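You operate a simulated robot arm through the tools that you are given. There is no shell and no other tool.

You run a simulated robot arm. Do the job below in one go: nothing can be reset, and whatever is moved stays where it is left.

TASK
Charge the air bottle to about 15 bar with the engine at HALF.
Fine: turn the green tap on first; the black valve ends shut; drop back to SLOW after.

Only the result counts: the job must be done as asked and must still hold three seconds after the hand-in. Knocking over, shifting, dropping, spilling or breaking anything else fails it.

THE ROBOT
A 7-joint arm with a two-finger parallel gripper, fixed in place. Base frame: the origin is on the floor under the middle of its stand, x ahead of it, y to its left, z up; the work surface is at about z = 800. Lengths are in mm, angles in rad, forces in N, time in s.
It reaches about 1524 mm from its shoulder. Its first joint turns from -2.601 to 2.601 rad. Payload 3.5 kg.
The tool frame sits at the grasp point between the pads (the TCP): z along the fingers, y along the line on which they close. The tips reach 23 mm beyond it. Largest opening 94 mm; finger width 38, thickness 10; the body of the gripper, 54 by 96 mm, starts 39 mm behind the TCP.
Orientation is told as [roll, pitch, yaw] about the base's x, y, z axes, in that order, counted from this pose: with the fingers straight down and closing along the base's y, the tool's x points along the base's -x, its y along +y and its z along -z.

THE INTERFACE
- The arm moves only by the tool apply_moves. Its argument "series" is a list of rows, each an object (a shift or turn left out is 0, a gripper value left out holds the last) with "turn": the turn, a rotation vector about the tool's x, y, z in rad, a list of three; "linear": the shift along the tool's x, y, z in mm, a list of three; "gripper": the finger opening in mm, from 0 to 94. In form: [{"turn": [rx, ry, rz], "linear": [x, y, z], "gripper": gripper}, ...]. A call has 1 to 20 rows; each row is the pose to reach, as a shift and turn from the pose commanded when the call began, along the tool's axes at that moment. A row lasts 0.2 s, in which the tool goes at most 50 mm and 0.15 rad; a call with a longer step from one row to the next is refused whole, and so is a gripper value outside its range. Where a pose cannot be reached the arm comes as near as it can. A force on the tool above 40 N (or 10 N above the force at the start of the call, whichever is more), or a blocked arm, ends the call early, and 0.2 s more pass. Each finger travels about 153 mm/s and halts on what it meets, pressing with about 41 N; the grip force reading is that of the motor and also rises with nothing between the fingers. The clock runs only during rows and for 0.2 s after the last one: add rows that repeat a pose to give the fingers time. It gives the time, the measured TCP pose, the force on the tool (base axes), the opening and the grip force at its end, in the units of the frame above (readings bear some noise), with the torque about the TCP (base axes, N m) and any sound that the robot's microphone picked up, and new pictures: "show" is both (left out), scene, wrist or none.
- Cameras (640 x 400 px; columns grow to the right, rows downward): "scene" is fixed at [396.4, 496.7, 1726.1]; the picture's right is [-0.99, -0.13, 0.00], its down [-0.05, 0.42, -0.91] and it looks along [0.11, -0.90, -0.42] (base axes); focal length 371 px, centre (320, 200). "wrist" rides on the gripper at [86, 16, -75] in the tool frame; the picture's right is [-0.18, 0.98, 0.00], its down [-0.58, -0.11, -0.81] and it looks along [-0.79, -0.15, 0.59] (tool axes); focal length 243 px, centre (320, 200). There is no depth. A picture from a camera that has moved, and an enlarged one, comes with that camera's place and axes in the base frame and with its lens. The place of the scene camera against the robot may be out by one fixed shift of up to 25 mm in any direction.
- enlarge(camera, box): a new picture of the part [left, top, right, bottom] of that camera's present view, enlarged. No time passes.
- finish_job(): hands the job in; it is judged then, once.

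Nothing tells you positions but the pictures and the camera data. Unless the task says otherwise, let go and move clear before handing in.

The tools are called after "Request:" by a JSON object that holds its "fn" and its "kwargs". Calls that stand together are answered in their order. apply_moves: Moves the arm, as the interface text tells. Its arguments: {"type":"object","properties":{"series":{"type":"array","items":{"type":"object","properties":{"turn":{"type":"array","items":{"type":"number"}},"linear":{"type":"array","items":{"type":"number"}},"gripper":{"type":"number"}}}},"show":{"type":"string","enum":["both","scene","wrist","none"]}},"required":["series"]} The other tools are called the same way: enlarge (camera, box) takes an enlarged picture of a part of a camera's view; finish_job () hands the job in.

At the start:

```text
time: 0.0
ee_pos: [187.4, -1082.1, 1224.3]
orientation: [0.001, 0.001, 0.001]
ft_force: [-0.4, -0.6, -0.9]
moment: [-0.01, 0.0, 0.03]
opening: 93.8
grip_force: 0.2
```

scene: 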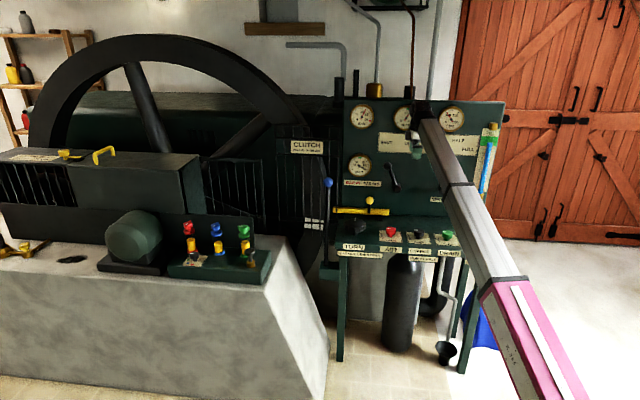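
wrist: 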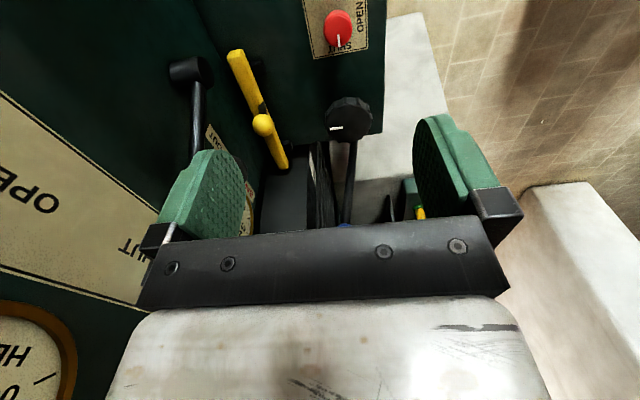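

I see an engine on the left, a control panel with gauges, a speed lever and a row of small valves on a shelf. I'll enlarge the pictures to read the labels before moving anything.

Request:
{"fn": "enlarge", "kwargs": {"camera": "scene", "box": [320, 80, 520, 205]}}

Request:
{"fn": "enlarge", "kwargs": {"camera": "scene", "box": [320, 180, 480, 280]}}

Request:
{"fn": "enlarge", "kwargs": {"camera": "scene", "box": [90, 190, 290, 315]}}

Request:
{"fn": "enlarge", "kwargs": {"camera": "wrist", "box": [0, 0, 400, 250]}}

Request:
{"fn": "enlarge", "kwargs": {"camera": "scene", "box": [240, 120, 400, 220]}}

```text
3.20 times, centred on (420, 142) of scene
camera zoom: at [396.4, 496.7, 1726.1], right [-0.99, -0.13, 0.0], down [-0.05, 0.42, -0.91], along [0.11, -0.9, -0.42], focal length 1188 px, centre (0, 384)
```

zoom: 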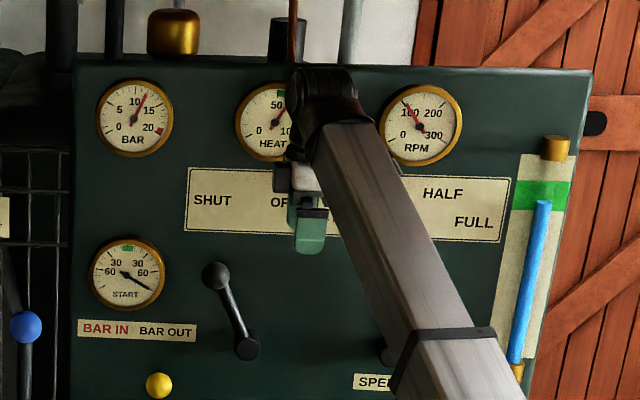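

```text
4.00 times, centred on (400, 230) of scene
camera zoom: at [396.4, 496.7, 1726.1], right [-0.99, -0.13, 0.0], down [-0.05, 0.42, -0.91], along [0.11, -0.9, -0.42], focal length 1485 px, centre (0, 80)
```

zoom: 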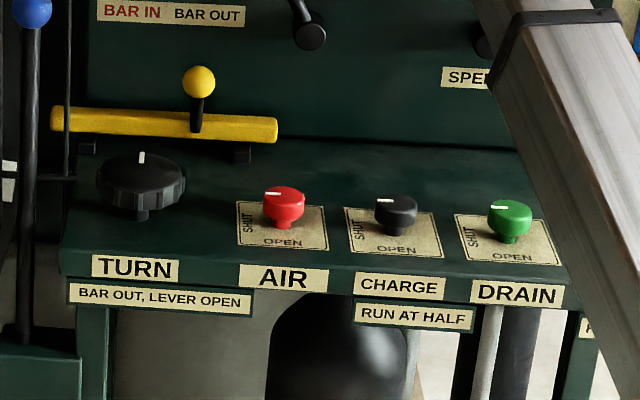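

```text
3.20 times, centred on (190, 252) of scene
camera zoom: at [396.4, 496.7, 1726.1], right [-0.99, -0.13, 0.0], down [-0.05, 0.42, -0.91], along [0.11, -0.9, -0.42], focal length 1188 px, centre (736, 32)
```

zoom: 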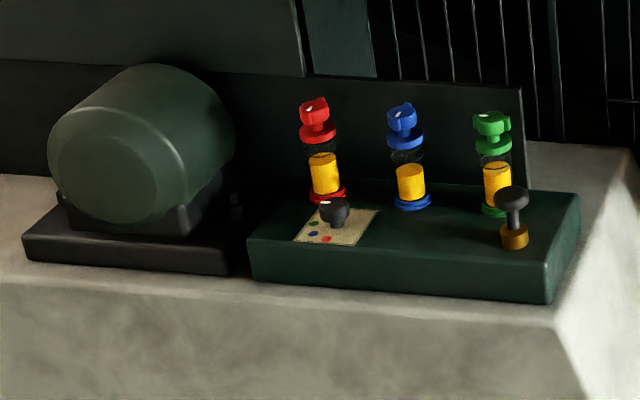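

```text
1.60 times, centred on (200, 125) of wrist
camera zoom: at [101.1, -1064.3, 1298.6], right [0.18, 0.98, 0.0], down [0.58, -0.11, 0.81], along [0.79, -0.15, -0.59], focal length 388 px, centre (512, 320)
```

zoom: 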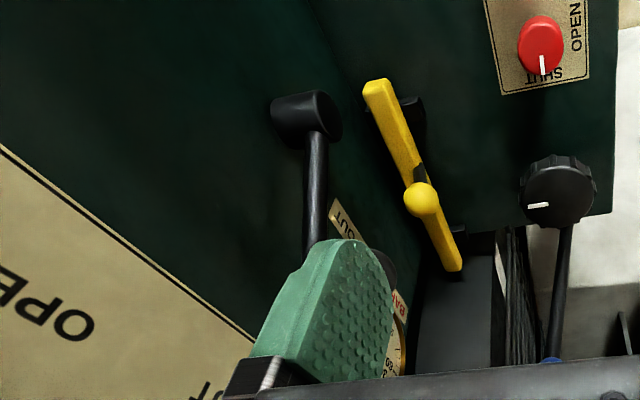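

```text
4.00 times, centred on (320, 170) of scene
camera zoom: at [396.4, 496.7, 1726.1], right [-0.99, -0.13, 0.0], down [-0.05, 0.42, -0.91], along [0.11, -0.9, -0.42], focal length 1485 px, centre (320, 320)
```

zoom: 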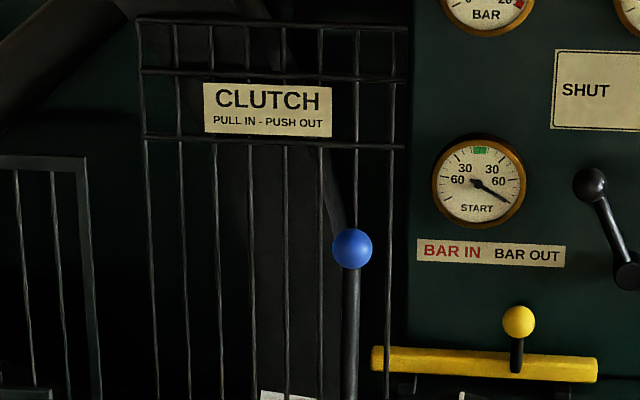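

The panel faces the camera, with the gauges above a shelf that carries AIR (red), CHARGE (black) and DRAIN (green) valves. The arm hides the SPEED lever, so I'll back straight away from the panel and sideways to see it all.

Request:
{"fn": "apply_moves", "kwargs": {"series": [{"linear": [0, 40, 0]}, {"linear": [0, 85, 0]}, {"linear": [0, 130, 0]}, {"linear": [0, 175, 0]}, {"linear": [0, 220, 0]}, {"linear": [0, 265, 0]}, {"linear": [0, 310, 0]}, {"linear": [40, 330, 0]}, {"linear": [85, 340, 0]}, {"linear": [130, 350, 0]}, {"linear": [175, 360, 0]}, {"linear": [220, 370, 0]}, {"linear": [265, 380, 0]}, {"linear": [310, 390, 0]}], "show": "both"}}

```text
time: 3.0
ee_pos: [-126.7, -730.2, 1164.9]
orientation: [-0.085, 0.008, 0.003]
ft_force: [0.7, 0.0, 1.1]
moment: [-0.03, -0.03, -0.01]
opening: 94.1
grip_force: 0.1
out of reach, approached as far as the arm can: row 4, 5, 6, 7, 8, 9, 10, 11, 12, 13, 14
camera wrist: at [-212.0, -706.8, 1237.9], right [0.18, 0.98, -0.09], down [0.59, -0.04, 0.81], along [0.79, -0.2, -0.58], focal length 243 px, centre (320, 200)
```

scene: 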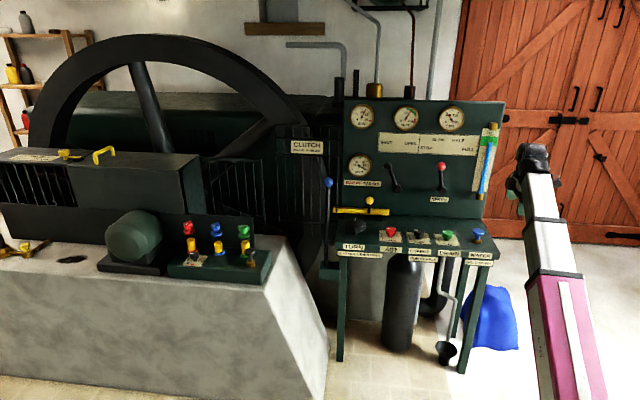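
wrist: 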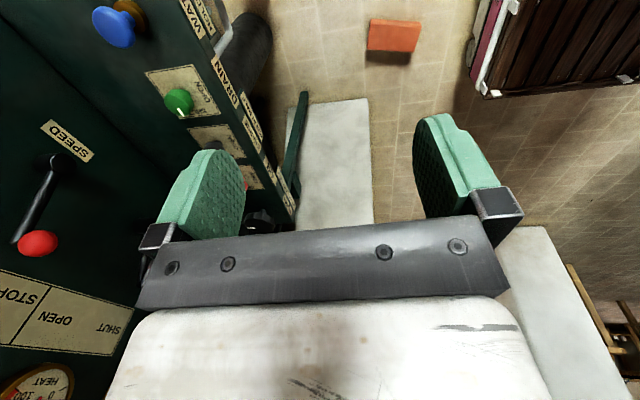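

The arm is clear now and I can see the whole panel, including a red-knobbed SPEED lever and a blue WATER knob. I'll enlarge the labels and gauges.

Request:
{"fn": "enlarge", "kwargs": {"camera": "scene", "box": [336, 90, 496, 190]}}

Request:
{"fn": "enlarge", "kwargs": {"camera": "scene", "box": [336, 180, 496, 280]}}

Request:
{"fn": "enlarge", "kwargs": {"camera": "scene", "box": [172, 210, 276, 275]}}

Request:
{"fn": "enlarge", "kwargs": {"camera": "scene", "box": [340, 95, 420, 145]}}

Request:
{"fn": "enlarge", "kwargs": {"camera": "scene", "box": [420, 95, 500, 145]}}

```text
4.00 times, centred on (416, 140) of scene
camera zoom: at [396.4, 496.7, 1726.1], right [-0.99, -0.13, 0.0], down [-0.05, 0.42, -0.91], along [0.11, -0.9, -0.42], focal length 1485 px, centre (-64, 440)
```

zoom: 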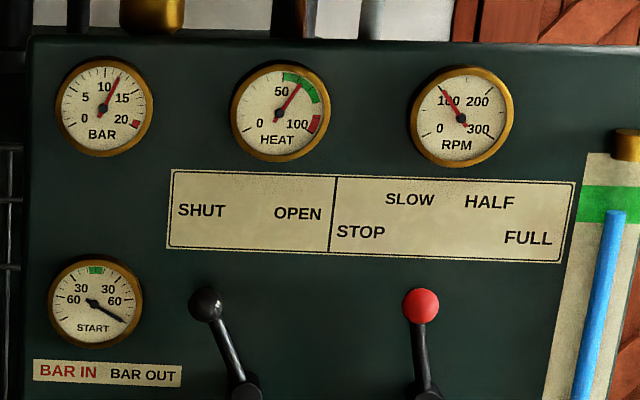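

```text
4.00 times, centred on (416, 230) of scene
camera zoom: at [396.4, 496.7, 1726.1], right [-0.99, -0.13, 0.0], down [-0.05, 0.42, -0.91], along [0.11, -0.9, -0.42], focal length 1485 px, centre (-64, 80)
```

zoom: 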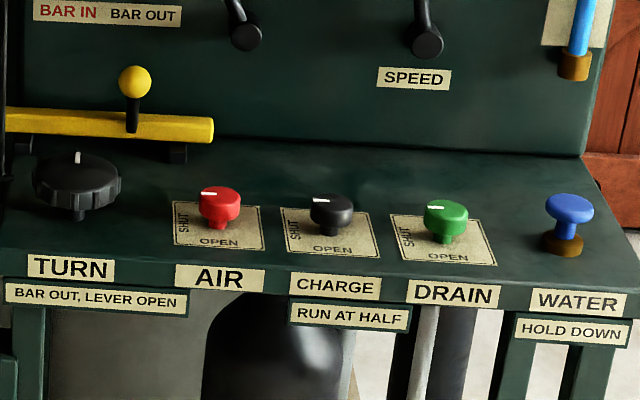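

```text
6.15 times, centred on (224, 242) of scene
camera zoom: at [396.4, 496.7, 1726.1], right [-0.99, -0.13, 0.0], down [-0.05, 0.42, -0.91], along [0.11, -0.9, -0.42], focal length 2284 px, centre (911, -62)
```

zoom: 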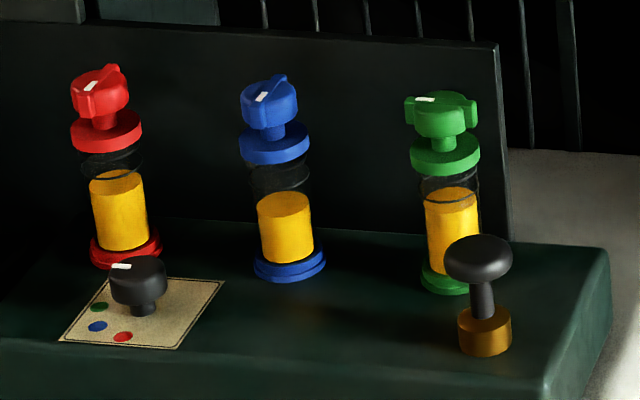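

```text
8.00 times, centred on (380, 120) of scene
camera zoom: at [396.4, 496.7, 1726.1], right [-0.99, -0.13, 0.0], down [-0.05, 0.42, -0.91], along [0.11, -0.9, -0.42], focal length 2969 px, centre (-160, 840)
```

zoom: 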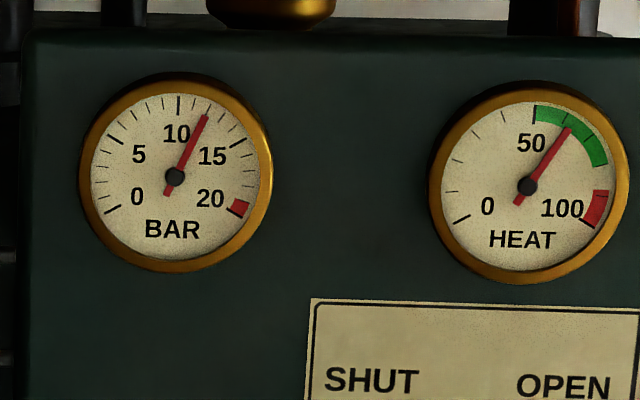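

```text
8.00 times, centred on (460, 120) of scene
camera zoom: at [396.4, 496.7, 1726.1], right [-0.99, -0.13, 0.0], down [-0.05, 0.42, -0.91], along [0.11, -0.9, -0.42], focal length 2969 px, centre (-800, 840)
```

zoom: 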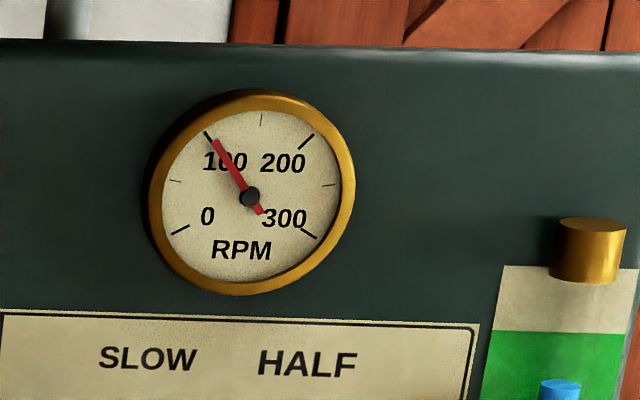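

The engine seems to be running at SLOW (100 rpm) with about 12 bar in the bottle, and AIR, CHARGE and DRAIN are all shut. The oilers on the left have winged taps, and the green one is turned differently from the red and blue, so I'll swing over for a closer look.

Request:
{"fn": "apply_moves", "kwargs": {"series": [{"linear": [-18, -38, -5]}, {"linear": [-36, -76, -10]}, {"linear": [-54, -114, -15]}, {"linear": [-72, -152, -20]}, {"linear": [-90, -190, -25]}, {"linear": [-108, -228, -30]}, {"linear": [-123, -268, -36]}, {"linear": [-170, -272, -36]}, {"linear": [-217, -276, -36]}, {"linear": [-264, -280, -36]}, {"linear": [-310, -280, -36]}], "show": "wrist"}}

```text
time: 5.4
ee_pos: [182.9, -1002.9, 1221.7]
orientation: [-0.085, 0.009, -0.002]
ft_force: [-0.1, -0.5, -0.6]
moment: [0.0, -0.04, 0.03]
opening: 93.9
grip_force: 0.0
camera wrist: at [98.2, -980.5, 1295.5], right [0.18, 0.98, -0.09], down [0.59, -0.04, 0.81], along [0.79, -0.2, -0.58], focal length 243 px, centre (320, 200)
```

wrist: 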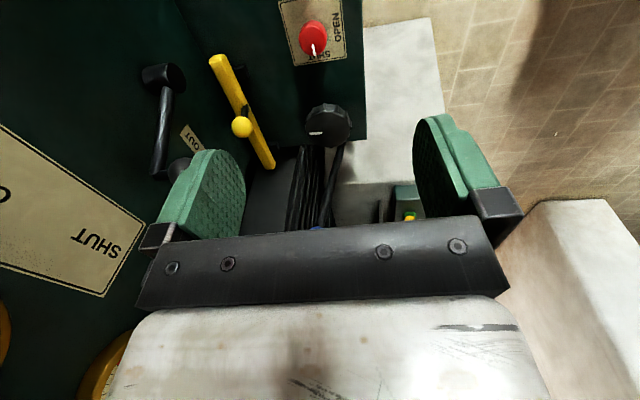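

The commanded pose follows the real one, so I'll level the tool and move toward the oilers at the left, staying above and clear of the clutch lever.

Request:
{"fn": "apply_moves", "kwargs": {"series": [{"linear": [-10, 40, -15], "turn": [-0.02, 0, 0]}, {"linear": [-40, 70, -30], "turn": [-0.05, 0, 0]}, {"linear": [-80, 90, -40], "turn": [-0.085, 0, 0]}, {"linear": [-122, 105, -50], "turn": [-0.085, 0, 0]}, {"linear": [-166, 118, -60], "turn": [-0.085, 0, 0]}, {"linear": [-210, 132, -65], "turn": [-0.085, 0, 0]}, {"linear": [-254, 146, -70], "turn": [-0.085, 0, 0]}, {"linear": [-298, 160, -74], "turn": [-0.085, 0, 0]}, {"linear": [-342, 175, -76], "turn": [-0.085, 0, 0]}, {"linear": [-384, 190, -76], "turn": [-0.085, 0, 0]}, {"linear": [-417, 207, -76], "turn": [-0.085, 0, 0]}], "show": "both"}}

```text
time: 7.8
ee_pos: [605.4, -796.6, 1264.1]
orientation: [-0.024, -0.01, -0.001]
ft_force: [-1.0, 0.4, 0.5]
moment: [-0.03, 0.01, 0.01]
opening: 94.1
grip_force: 0.0
out of reach, approached as far as the arm can: row 3, 4, 5, 6, 7, 8, 9, 10, 11
camera wrist: at [518.9, -777.7, 1336.5], right [0.18, 0.98, -0.02], down [0.57, -0.09, 0.81], along [0.8, -0.16, -0.58], focal length 243 px, centre (320, 200)
```

scene: 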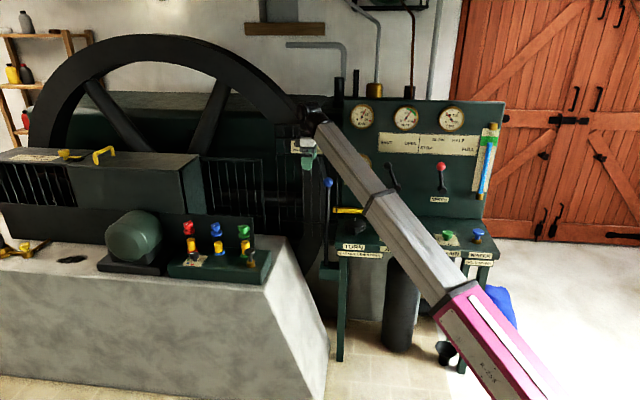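
wrist: 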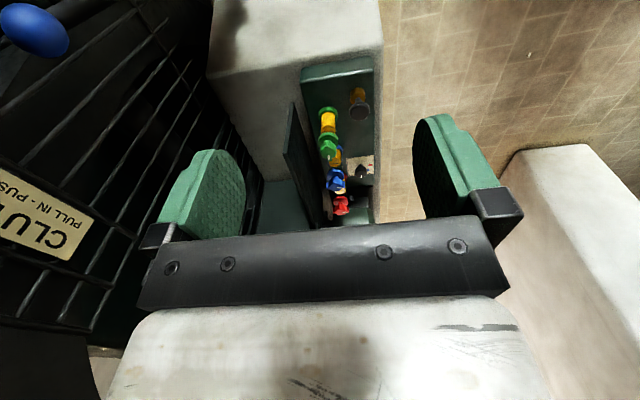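

The wheel is turning, so the engine is indeed running at SLOW. I'll zoom in on the oilers from the wrist camera to check the tap marks.

Request:
{"fn": "enlarge", "kwargs": {"camera": "wrist", "box": [270, 50, 430, 250]}}

Request:
{"fn": "enlarge", "kwargs": {"camera": "scene", "box": [172, 210, 276, 275]}}

Request:
{"fn": "enlarge", "kwargs": {"camera": "scene", "box": [0, 130, 160, 280]}}

```text
2.00 times, centred on (350, 150) of wrist
camera zoom: at [518.9, -777.7, 1336.5], right [0.18, 0.98, -0.02], down [0.57, -0.09, 0.81], along [0.8, -0.16, -0.58], focal length 485 px, centre (260, 300)
```

zoom: 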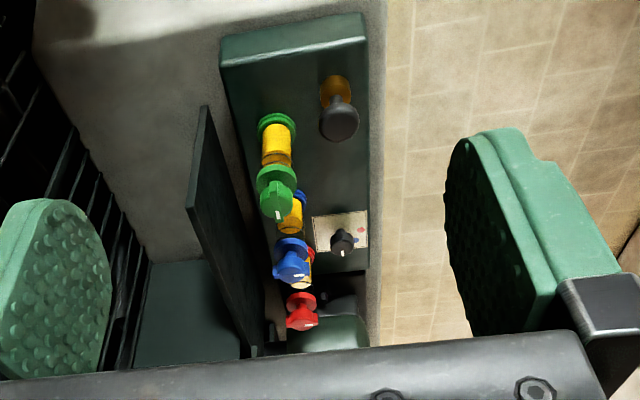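

```text
6.15 times, centred on (224, 242) of scene
camera zoom: at [396.4, 496.7, 1726.1], right [-0.99, -0.13, 0.0], down [-0.05, 0.42, -0.91], along [0.11, -0.9, -0.42], focal length 2284 px, centre (911, -62)
```

zoom: 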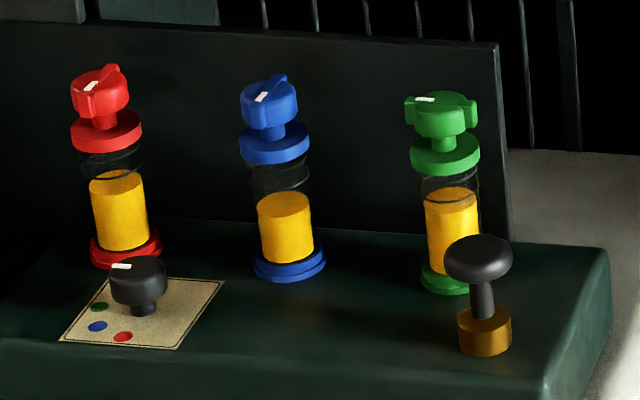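

```text
2.67 times, centred on (80, 205) of scene
camera zoom: at [396.4, 496.7, 1726.1], right [-0.99, -0.13, 0.0], down [-0.05, 0.42, -0.91], along [0.11, -0.9, -0.42], focal length 990 px, centre (960, 187)
```

zoom: 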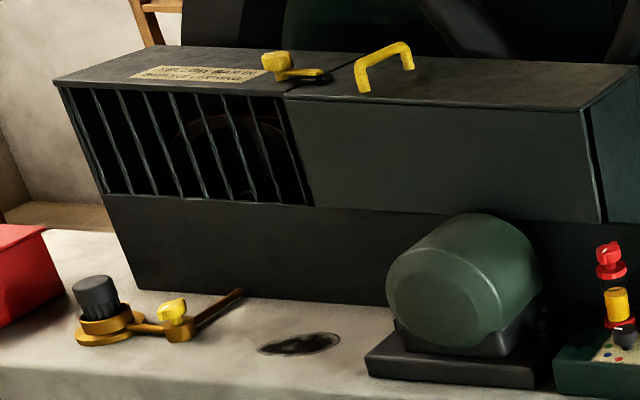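

The red and blue oiler taps are turned partly round (on), while the green one has its mark to the left like the shut panel valves. I'll move above the green oiler for a close look.

Request:
{"fn": "apply_moves", "kwargs": {"series": [{"linear": [-40, -5, 10], "turn": [-0.012, 0.005, 0]}, {"linear": [-80, -11, 25], "turn": [-0.024, 0.01, 0]}, {"linear": [-120, -17, 40], "turn": [-0.024, 0.01, 0]}, {"linear": [-160, -23, 55], "turn": [-0.024, 0.01, 0]}, {"linear": [-200, -29, 70], "turn": [-0.024, 0.01, 0]}, {"linear": [-240, -35, 85], "turn": [-0.024, 0.01, 0]}, {"linear": [-270, -40, 100], "turn": [-0.024, 0.01, 0]}], "show": "both"}}

```text
time: 9.4
ee_pos: [874.7, -836.7, 1163.8]
orientation: [0.022, 0.017, 0.0]
ft_force: [0.0, 0.0, 0.8]
moment: [0.01, -0.04, 0.0]
opening: 94.1
grip_force: 0.1
out of reach, approached as far as the arm can: row 1
camera wrist: at [790.3, -822.1, 1238.4], right [0.18, 0.98, 0.02], down [0.6, -0.13, 0.79], along [0.78, -0.13, -0.61], focal length 243 px, centre (320, 200)
```

scene: 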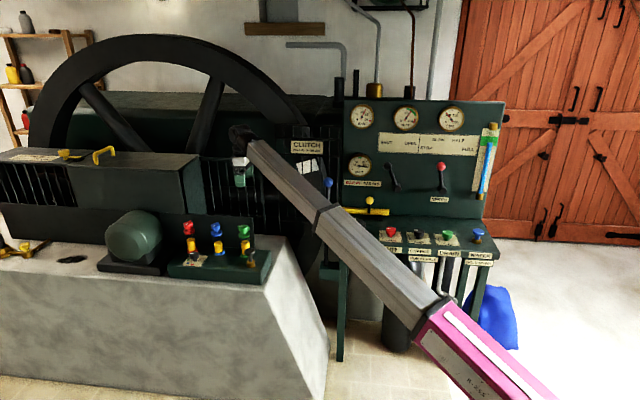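
wrist: 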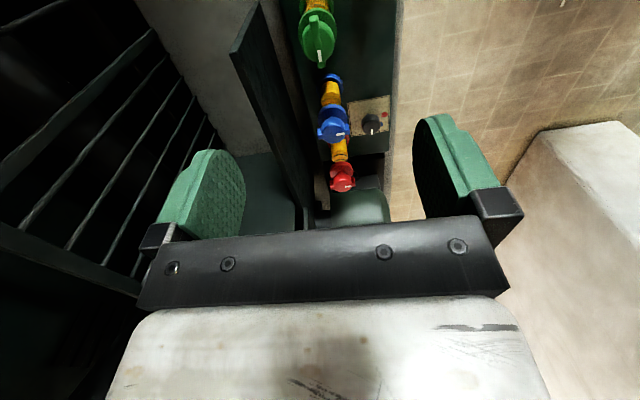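

I'm above the oilers; the green tap looks to be near (903, -838, 911). I'll zoom to read the tap marks.

Request:
{"fn": "enlarge", "kwargs": {"camera": "wrist", "box": [240, 0, 440, 125]}}

Request:
{"fn": "enlarge", "kwargs": {"camera": "wrist", "box": [280, 90, 400, 210]}}

Request:
{"fn": "enlarge", "kwargs": {"camera": "scene", "box": [340, 95, 420, 145]}}

```text
3.20 times, centred on (340, 62) of wrist
camera zoom: at [790.3, -822.1, 1238.4], right [0.18, 0.98, 0.02], down [0.6, -0.13, 0.79], along [0.78, -0.13, -0.61], focal length 776 px, centre (256, 640)
```

zoom: 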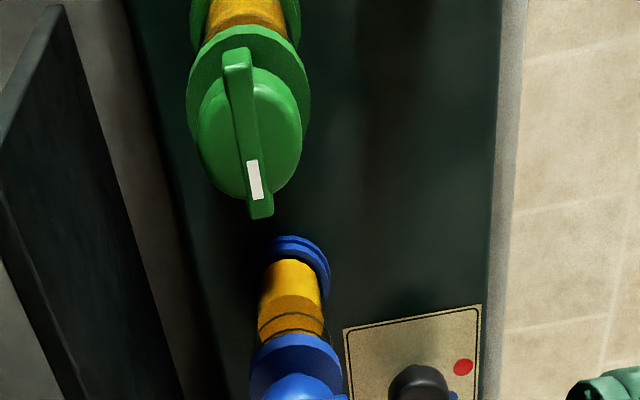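

```text
3.33 times, centred on (340, 150) of wrist
camera zoom: at [790.3, -822.1, 1238.4], right [0.18, 0.98, 0.02], down [0.6, -0.13, 0.79], along [0.78, -0.13, -0.61], focal length 809 px, centre (253, 367)
```

zoom: 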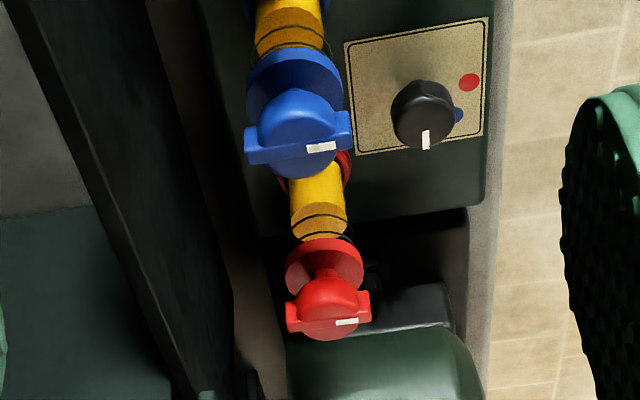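

```text
8.00 times, centred on (380, 120) of scene
camera zoom: at [396.4, 496.7, 1726.1], right [-0.99, -0.13, 0.0], down [-0.05, 0.42, -0.91], along [0.11, -0.9, -0.42], focal length 2969 px, centre (-160, 840)
```

zoom: 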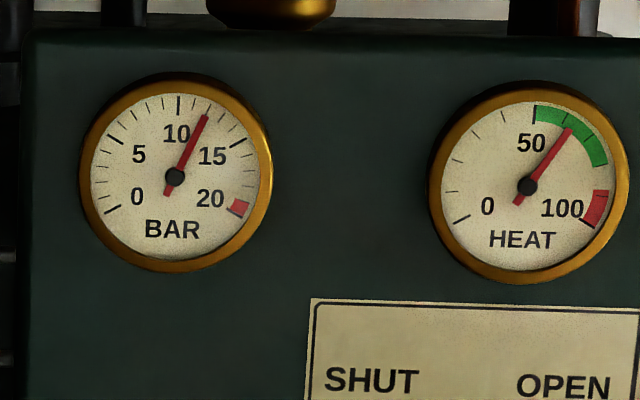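

The marks are clear now: red and blue point to the front (on), and green points along +x (off), so it needs a quarter turn counter-clockwise seen from above. I'll level, centre over the green tap and test the quarter turn in free air.

Request:
{"fn": "apply_moves", "kwargs": {"series": [{"linear": [-10, -1, 25], "turn": [0.011, -0.008, 0]}, {"linear": [-20, -2, 50], "turn": [0.022, -0.017, 0]}, {"linear": [-30, -3, 75], "turn": [0.022, -0.017, 0]}, {"linear": [-30, -3, 100], "turn": [0.022, -0.017, 0]}, {"linear": [-30, -3, 104], "turn": [0.022, -0.017, 0]}], "show": "wrist"}}

```text
time: 10.6
ee_pos: [901.9, -837.3, 1056.7]
orientation: [0.002, 0.001, 0.0]
ft_force: [-0.3, 0.0, -0.1]
moment: [0.01, 0.02, -0.04]
opening: 94.1
grip_force: 0.1
camera wrist: at [816.6, -820.1, 1131.4], right [0.18, 0.98, 0.0], down [0.58, -0.11, 0.81], along [0.79, -0.15, -0.59], focal length 243 px, centre (320, 200)
```

wrist: 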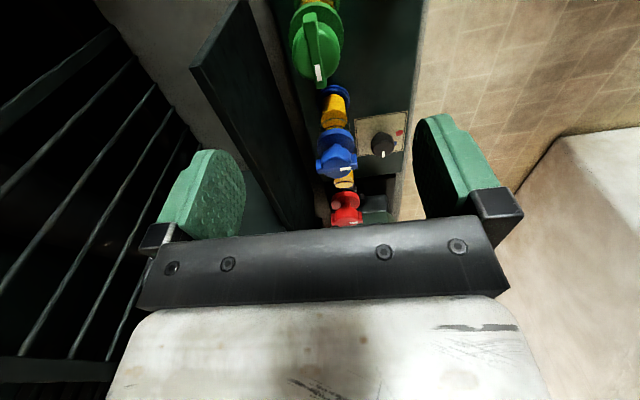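

Level and above the tap now. I'll zoom to pin the cap's centre precisely.

Request:
{"fn": "enlarge", "kwargs": {"camera": "wrist", "box": [256, 0, 384, 80]}}

```text
5.00 times, centred on (320, 40) of wrist
camera zoom: at [816.6, -820.1, 1131.4], right [0.18, 0.98, 0.0], down [0.58, -0.11, 0.81], along [0.79, -0.15, -0.59], focal length 1213 px, centre (320, 1000)
```

zoom: 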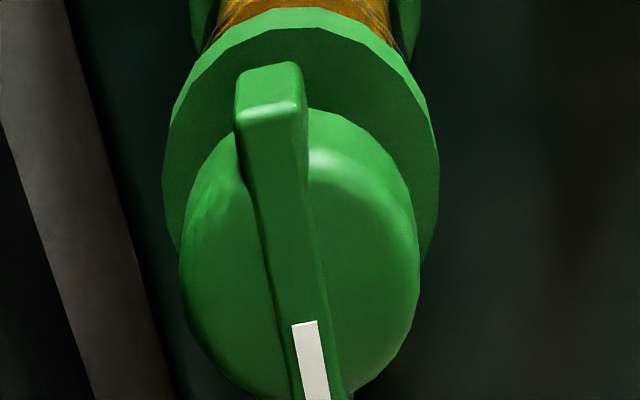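

The cap centre is about (904, -839, 910). I'll test the quarter-turn range of the wrist in free air before gripping.

Request:
{"fn": "apply_moves", "kwargs": {"series": [{"turn": [0, 0, -0.15]}, {"turn": [0, 0, -0.3]}, {"turn": [0, 0, -0.45]}, {"turn": [0, 0, -0.6]}, {"turn": [0, 0, -0.75]}, {"turn": [0, 0, -0.9]}, {"turn": [0, 0, -1.05]}, {"turn": [0, 0, -1.2]}, {"turn": [0, 0, -1.35]}, {"turn": [0, 0, -1.5]}, {"turn": [0, 0, -1.6]}], "show": "both"}}

```text
time: 13.0
ee_pos: [902.4, -837.3, 1058.7]
orientation: [0.0, -0.002, 1.603]
ft_force: [0.6, -0.3, -0.4]
moment: [0.02, -0.01, 0.01]
opening: 94.1
grip_force: 0.1
camera wrist: at [889.7, -923.4, 1131.6], right [-0.99, 0.15, 0.0], down [0.09, 0.58, 0.81], along [0.12, 0.8, -0.59], focal length 243 px, centre (320, 200)
```

scene: 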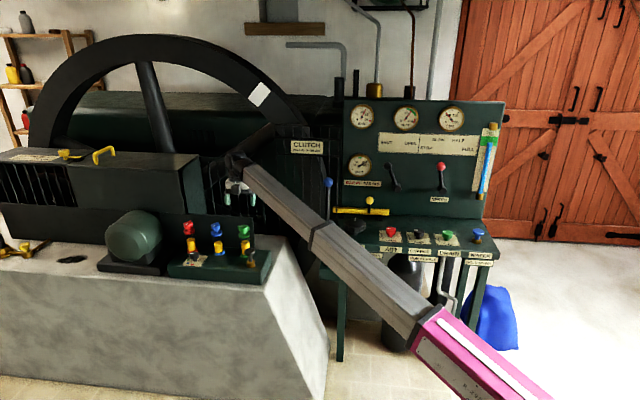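
wrist: 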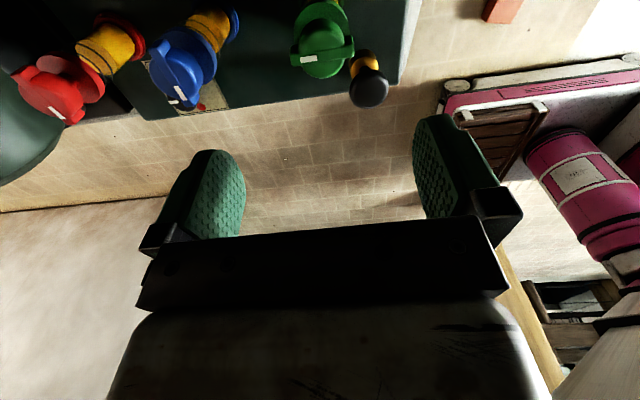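

The wrist can make the full quarter turn, and from this side the tap centre comes out at about (902, -838, 910). I'll turn back to zero yaw and lower to just above the cap.

Request:
{"fn": "apply_moves", "kwargs": {"series": [{"turn": [0, 0, 0.15]}, {"turn": [0, 0, 0.3]}, {"turn": [0, 0, 0.45]}, {"turn": [0, 0, 0.6]}, {"turn": [0, 0, 0.75]}, {"turn": [0, 0, 0.9]}, {"turn": [0, 0, 1.05]}, {"turn": [0, 0, 1.2], "linear": [0, 0, 20]}, {"turn": [0, 0, 1.35], "linear": [1, 0, 50], "gripper": 75}, {"turn": [0, 0, 1.5], "linear": [1, 0, 80], "gripper": 75}, {"turn": [0, 0, 1.603], "linear": [1, 0, 105], "gripper": 75}, {"turn": [0, 0, 1.603], "linear": [1, 0, 107], "gripper": 75}], "show": "both"}}

```text
time: 15.6
ee_pos: [902.0, -837.6, 951.4]
orientation: [0.0, 0.002, -0.004]
ft_force: [0.5, 0.3, -0.3]
moment: [-0.02, -0.04, -0.01]
opening: 74.9
grip_force: 0.1
camera wrist: at [816.8, -821.0, 1025.2], right [0.19, 0.98, 0.0], down [0.58, -0.11, 0.81], along [0.79, -0.15, -0.59], focal length 243 px, centre (320, 200)
```

scene: 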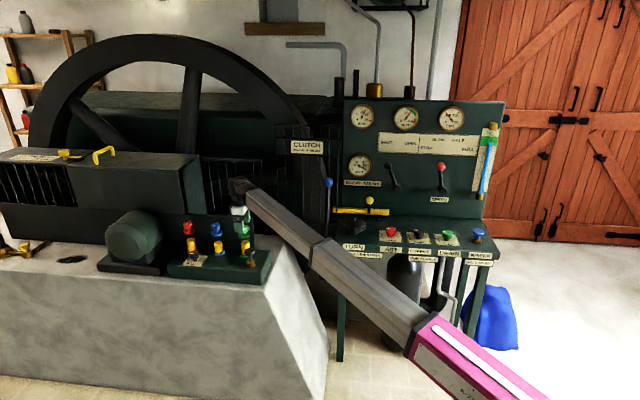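
wrist: 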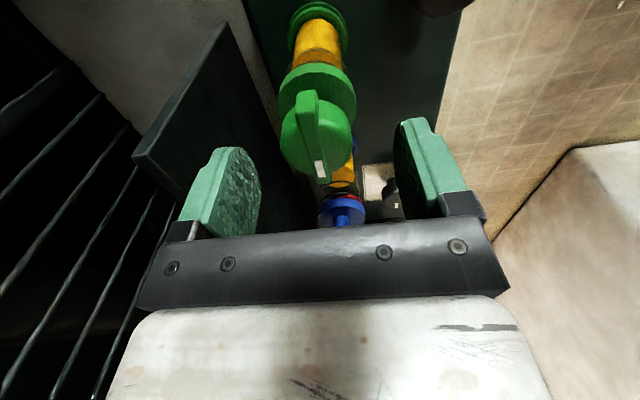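

Request:
{"fn": "enlarge", "kwargs": {"camera": "wrist", "box": [230, 60, 420, 180]}}

Request:
{"fn": "enlarge", "kwargs": {"camera": "scene", "box": [200, 170, 280, 270]}}

```text
3.33 times, centred on (325, 120) of wrist
camera zoom: at [816.8, -821.0, 1025.2], right [0.19, 0.98, 0.0], down [0.58, -0.11, 0.81], along [0.79, -0.15, -0.59], focal length 809 px, centre (303, 467)
```

zoom: 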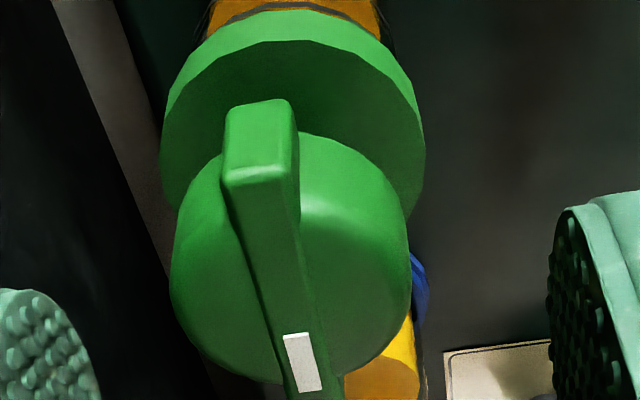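

```text
4.00 times, centred on (240, 220) of scene
camera zoom: at [396.4, 496.7, 1726.1], right [-0.99, -0.13, 0.0], down [-0.05, 0.42, -0.91], along [0.11, -0.9, -0.42], focal length 1485 px, centre (640, 120)
```

zoom: 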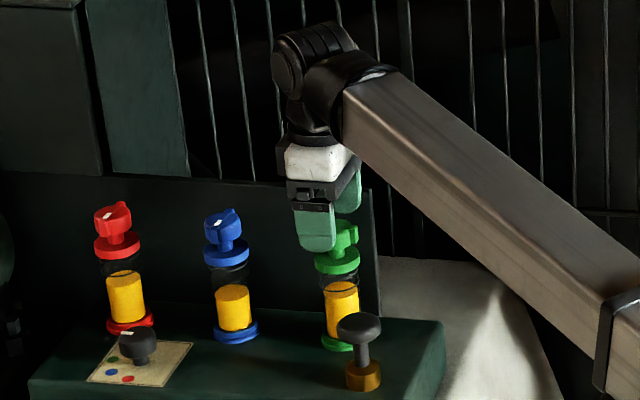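

The tap cap is centred between the fingers. I'll lower around it and close gently, watching the force.

Request:
{"fn": "apply_moves", "kwargs": {"series": [{"linear": [0, -1, 15], "gripper": 75}, {"linear": [0, -1, 30], "gripper": 75}, {"linear": [0, -1, 41], "gripper": 75}, {"linear": [0, -1, 41], "gripper": 55}, {"linear": [0, -1, 41], "gripper": 30}, {"linear": [0, -1, 41], "gripper": 30}], "show": "both"}}

```text
time: 17.0
ee_pos: [901.3, -839.9, 909.9]
orientation: [0.0, 0.001, -0.004]
ft_force: [0.1, -2.4, -0.7]
moment: [-0.61, -0.14, -0.05]
opening: 47.6
grip_force: 45.0
camera wrist: at [816.1, -822.6, 984.2], right [0.19, 0.98, 0.0], down [0.58, -0.11, 0.81], along [0.79, -0.15, -0.59], focal length 243 px, centre (320, 200)
```

scene: 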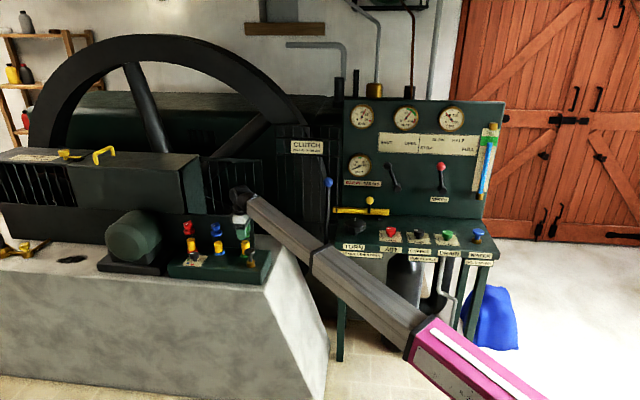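
wrist: 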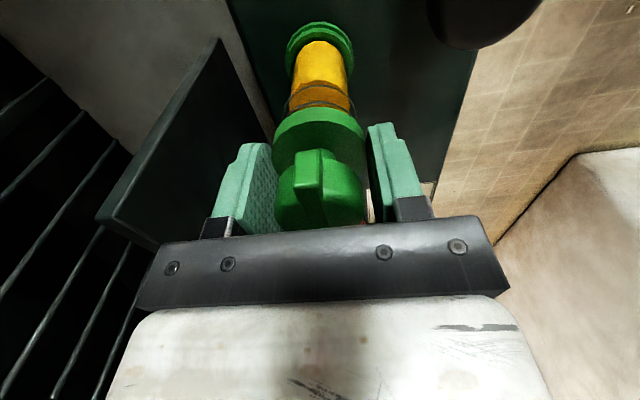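

The fingers stopped at 47.6 mm, which looks like they caught the wider flange under the cap. I'll zoom to confirm.

Request:
{"fn": "enlarge", "kwargs": {"camera": "wrist", "box": [220, 90, 430, 240]}}

Request:
{"fn": "enlarge", "kwargs": {"camera": "scene", "box": [215, 190, 279, 270]}}

```text
2.67 times, centred on (325, 165) of wrist
camera zoom: at [816.1, -822.6, 984.2], right [0.19, 0.98, 0.0], down [0.58, -0.11, 0.81], along [0.79, -0.15, -0.59], focal length 647 px, centre (307, 293)
```

zoom: 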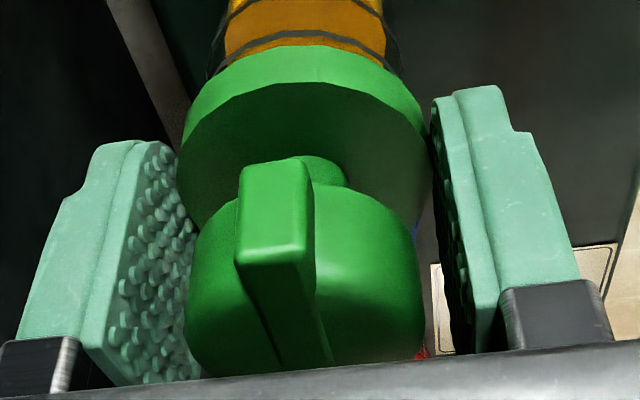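

```text
5.00 times, centred on (247, 230) of scene
camera zoom: at [396.4, 496.7, 1726.1], right [-0.99, -0.13, 0.0], down [-0.05, 0.42, -0.91], along [0.11, -0.9, -0.42], focal length 1856 px, centre (685, 50)
```

zoom: 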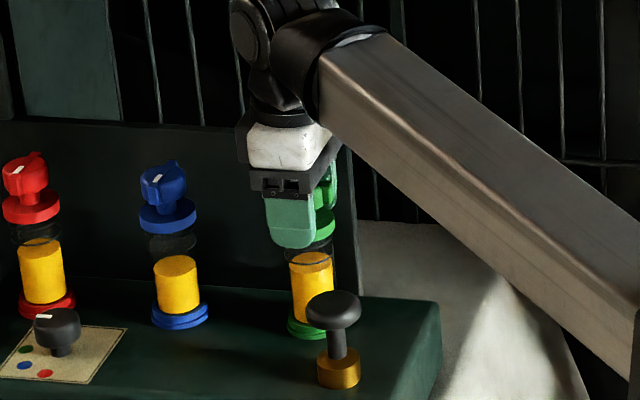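

Confirmed: the pads closed on the flange, and the cap sits higher (wing top near z = 935). I'll open, rise about 20 mm and grip the cap itself.

Request:
{"fn": "apply_moves", "kwargs": {"series": [{"gripper": 65}, {"linear": [0, 0, 0], "gripper": 65}, {"linear": [0, 1, -10], "gripper": 65}, {"linear": [0, 1, -20], "gripper": 65}, {"linear": [0, 1, -20], "gripper": 45}, {"linear": [0, 1, -20], "gripper": 25}, {"linear": [0, 1, -20], "gripper": 20}], "show": "both"}}

```text
time: 18.6
ee_pos: [902.7, -839.7, 929.5]
orientation: [0.001, 0.002, -0.004]
ft_force: [2.3, -10.8, -0.6]
moment: [-0.17, -0.25, 0.04]
opening: 37.5
grip_force: 45.2
camera wrist: at [816.7, -822.5, 1003.6], right [0.19, 0.98, 0.0], down [0.58, -0.11, 0.81], along [0.79, -0.15, -0.59], focal length 243 px, centre (320, 200)
```

scene: 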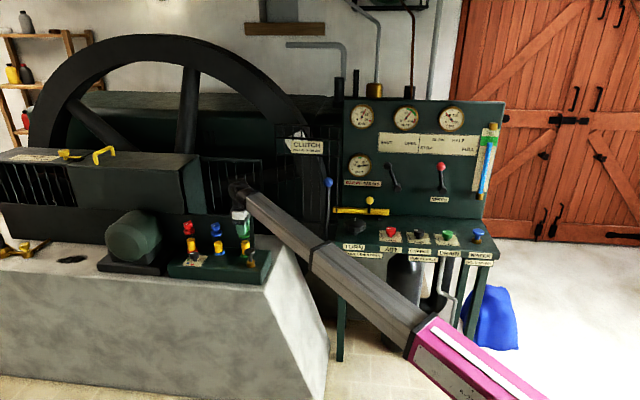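
wrist: 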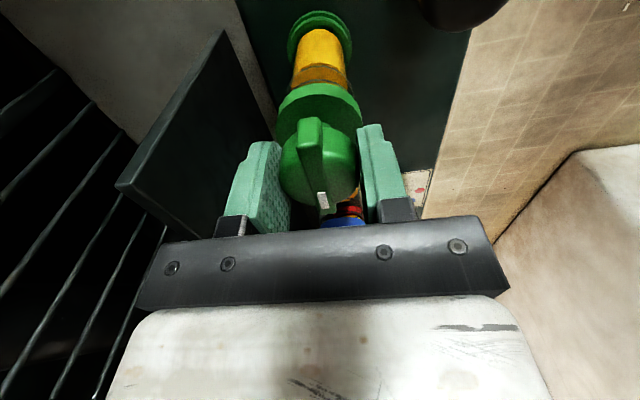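

Now the pads hold the cap (37.5 mm). I'll turn it a quarter turn counter-clockwise.

Request:
{"fn": "apply_moves", "kwargs": {"series": [{"turn": [0, 0, -0.12], "linear": [0, -1, 0]}, {"turn": [0, 0, -0.26], "linear": [0, -1, 0]}, {"turn": [0, 0, -0.4], "linear": [0, -1, 0]}, {"turn": [0, 0, -0.54], "linear": [0, -1, 0]}, {"turn": [0, 0, -0.68], "linear": [0, -1, 0]}, {"turn": [0, 0, -0.82], "linear": [0, -1, 0]}, {"turn": [0, 0, -0.96], "linear": [0, -1, 0]}, {"turn": [0, 0, -1.1], "linear": [0, -1, 0]}, {"turn": [0, 0, -1.24], "linear": [0, -1, 0]}, {"turn": [0, 0, -1.38], "linear": [0, -1, 0]}, {"turn": [0, 0, -1.5], "linear": [0, -1, 0]}, {"turn": [0, 0, -1.57], "linear": [0, -1, 0]}], "show": "both"}}

```text
time: 21.2
ee_pos: [899.9, -838.4, 929.9]
orientation: [0.003, -0.003, 1.569]
ft_force: [-21.7, 16.0, -9.6]
moment: [-0.57, 0.34, -0.11]
opening: 37.5
grip_force: 44.9
camera wrist: at [885.0, -923.8, 1003.4], right [-0.98, 0.19, 0.0], down [0.11, 0.58, 0.81], along [0.15, 0.79, -0.59], focal length 243 px, centre (320, 200)
```

scene: 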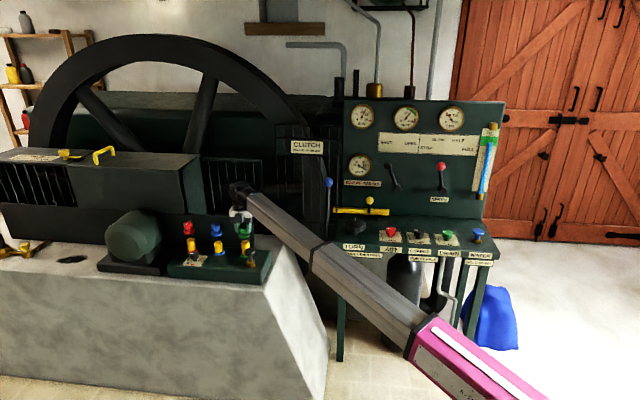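
wrist: 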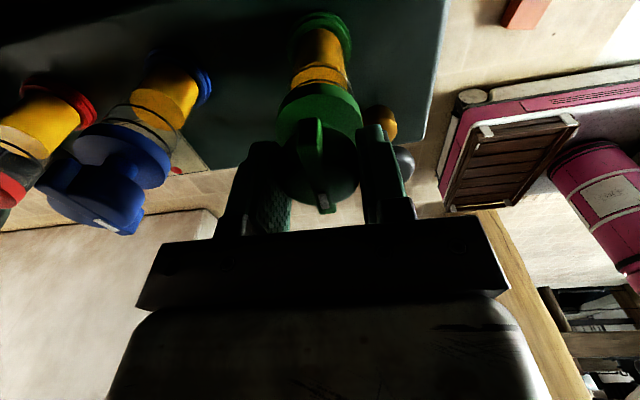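

The tap turned with the gripper; its wing now runs front-to-back. I'll zoom to compare with red and blue before letting go.

Request:
{"fn": "enlarge", "kwargs": {"camera": "wrist", "box": [0, 60, 400, 260]}}

Request:
{"fn": "enlarge", "kwargs": {"camera": "scene", "box": [172, 205, 276, 270]}}

Request:
{"fn": "enlarge", "kwargs": {"camera": "scene", "box": [340, 95, 420, 145]}}

```text
1.60 times, centred on (200, 160) of wrist
camera zoom: at [885.0, -923.8, 1003.4], right [-0.98, 0.19, 0.0], down [0.11, 0.58, 0.81], along [0.15, 0.79, -0.59], focal length 388 px, centre (512, 264)
```

zoom: 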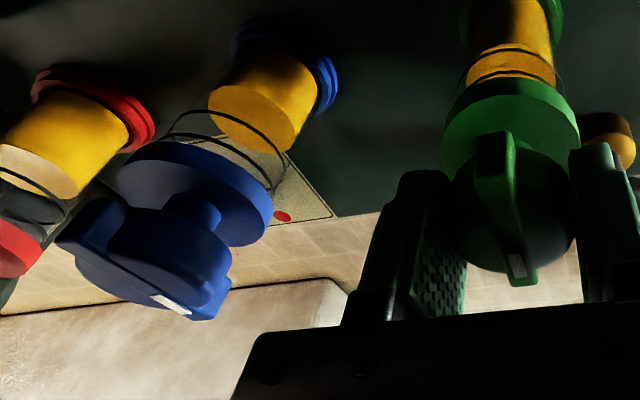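

```text
6.15 times, centred on (224, 238) of scene
camera zoom: at [396.4, 496.7, 1726.1], right [-0.99, -0.13, 0.0], down [-0.05, 0.42, -0.91], along [0.11, -0.9, -0.42], focal length 2284 px, centre (911, -31)
```

zoom: 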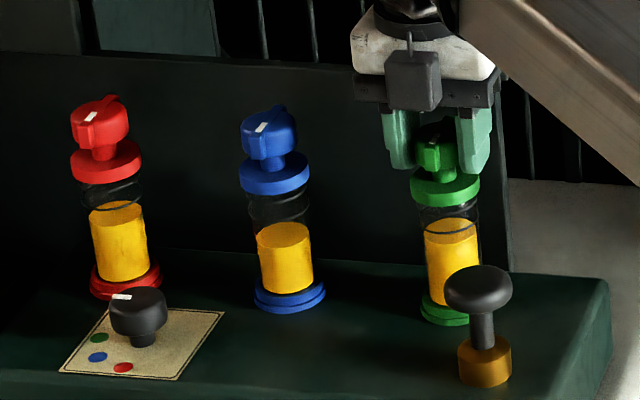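

```text
8.00 times, centred on (380, 120) of scene
camera zoom: at [396.4, 496.7, 1726.1], right [-0.99, -0.13, 0.0], down [-0.05, 0.42, -0.91], along [0.11, -0.9, -0.42], focal length 2969 px, centre (-160, 840)
```

zoom: 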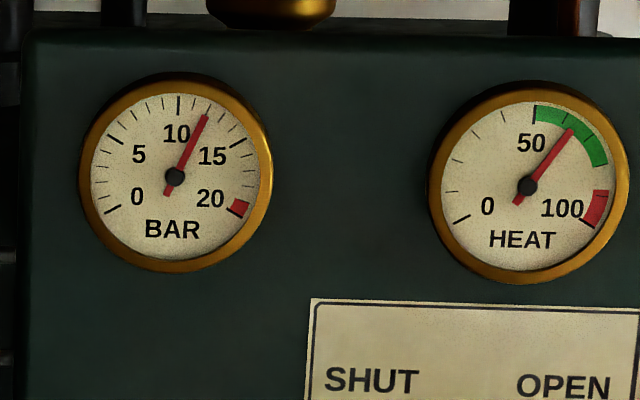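

Green's mark now points forward just like red and blue, so the green tap is on. I'll open the fingers and lift straight off.

Request:
{"fn": "apply_moves", "kwargs": {"series": [{"gripper": 50}, {"gripper": 68}, {"gripper": 68}, {"linear": [0, 0, -25], "gripper": 68}, {"linear": [0, 0, -60], "gripper": 68}, {"linear": [0, 0, -105], "gripper": 68}, {"linear": [0, 0, -150], "gripper": 68}], "show": "both"}}

Request:
{"fn": "enlarge", "kwargs": {"camera": "scene", "box": [172, 205, 276, 270]}}

```text
time: 22.8
ee_pos: [903.0, -838.6, 1080.7]
orientation: [0.002, 0.001, 1.567]
ft_force: [1.1, 0.0, -1.1]
moment: [0.0, -0.01, -0.02]
opening: 68.1
grip_force: 0.1
camera wrist: at [887.7, -924.1, 1154.5], right [-0.98, 0.19, 0.0], down [0.11, 0.58, 0.81], along [0.15, 0.79, -0.59], focal length 243 px, centre (320, 200)
```

scene: 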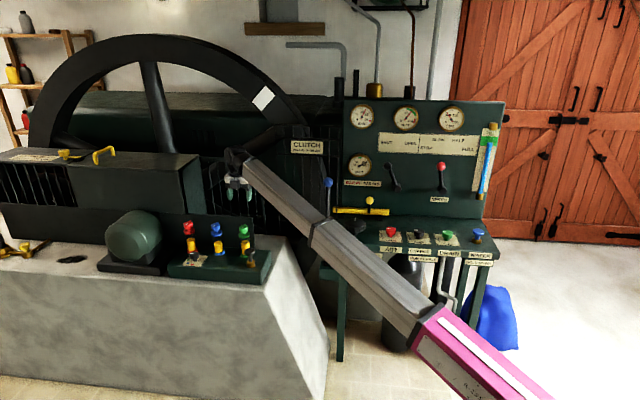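
wrist: 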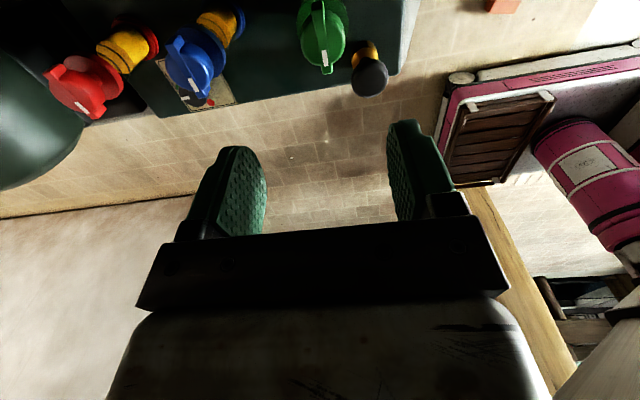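

```text
6.15 times, centred on (224, 238) of scene
camera zoom: at [396.4, 496.7, 1726.1], right [-0.99, -0.13, 0.0], down [-0.05, 0.42, -0.91], along [0.11, -0.9, -0.42], focal length 2284 px, centre (911, -31)
```

zoom: 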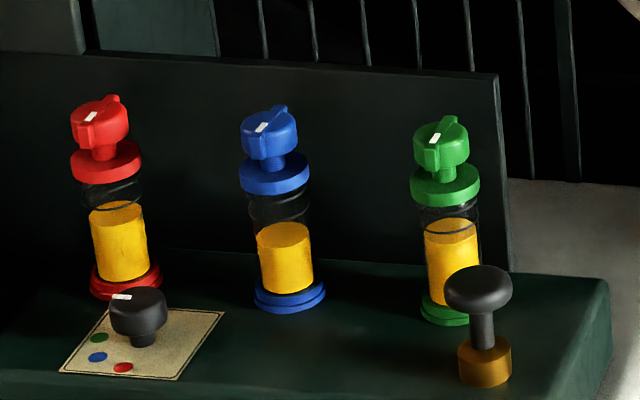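

The green tap now matches red and blue. Next I'll carry the gripper over to the panel while turning it so the camera faces the panel (yaw -90°), ready for the SPEED lever.

Request:
{"fn": "apply_moves", "kwargs": {"series": [{"linear": [0, 0, -45], "turn": [0, 0, 0.14]}, {"linear": [0, 0, -90], "turn": [0, 0, 0.29]}, {"linear": [0, 0, -130], "turn": [0, 0, 0.44]}, {"linear": [5, 43, -130], "turn": [0, 0, 0.59]}, {"linear": [10, 86, -130], "turn": [0, 0, 0.74]}, {"linear": [15, 129, -130], "turn": [0, 0, 0.89]}, {"linear": [20, 172, -130], "turn": [0, 0, 1.04]}, {"linear": [25, 215, -130], "turn": [0, 0, 1.19]}, {"linear": [30, 258, -130], "turn": [0, 0, 1.34]}, {"linear": [40, 300, -130], "turn": [0, 0, 1.49]}, {"linear": [55, 345, -130], "turn": [0, 0, 1.64]}, {"linear": [70, 390, -130], "turn": [0, 0, 1.79]}, {"linear": [85, 435, -130], "turn": [0, 0, 1.94]}, {"linear": [100, 480, -130], "turn": [0, 0, 2.09]}, {"linear": [115, 525, -130], "turn": [0, 0, 2.24]}, {"linear": [130, 570, -130], "turn": [0, 0, 2.39]}, {"linear": [145, 615, -130], "turn": [0, 0, 2.54]}, {"linear": [155, 660, -130], "turn": [0, 0, 2.69]}, {"linear": [165, 705, -130], "turn": [0, 0, 2.84]}, {"linear": [170, 745, -130], "turn": [0, 0, 2.98]}], "show": "both"}}

```text
time: 25.8
ee_pos: [436.3, -933.2, 1209.9]
orientation: [-0.005, 0.003, -0.446]
ft_force: [-12.0, -10.6, -1.4]
moment: [0.85, -1.27, 1.44]
opening: 67.4
grip_force: 0.0
out of reach, approached as far as the arm can: row 3
stopped in row 14: the force on the tool passed its limit at 90 N (the readings are from after the stop); the commanded pose is now the measured one
camera wrist: at [367.2, -880.0, 1283.5], right [0.59, 0.81, 0.0], down [0.48, -0.35, 0.81], along [0.65, -0.48, -0.59], focal length 243 px, centre (320, 200)
```

scene: 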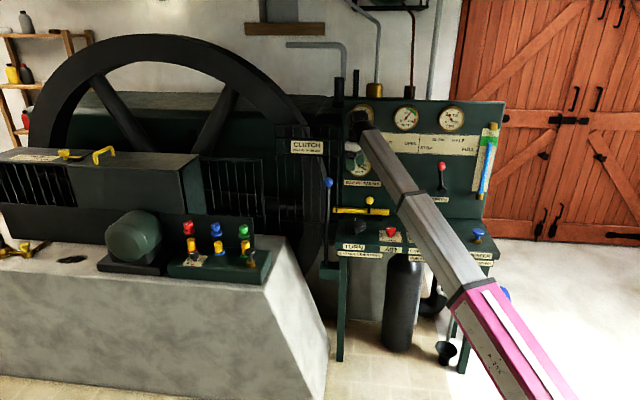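
wrist: 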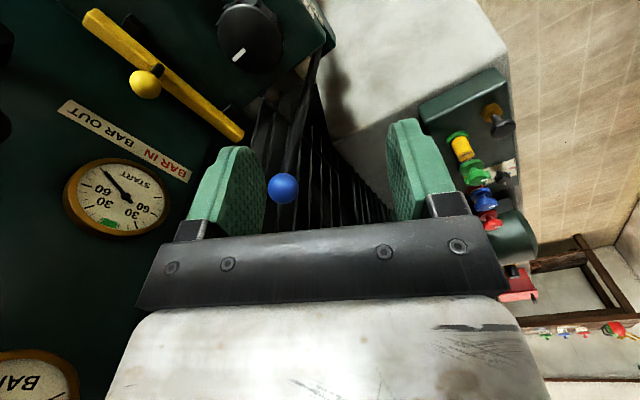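

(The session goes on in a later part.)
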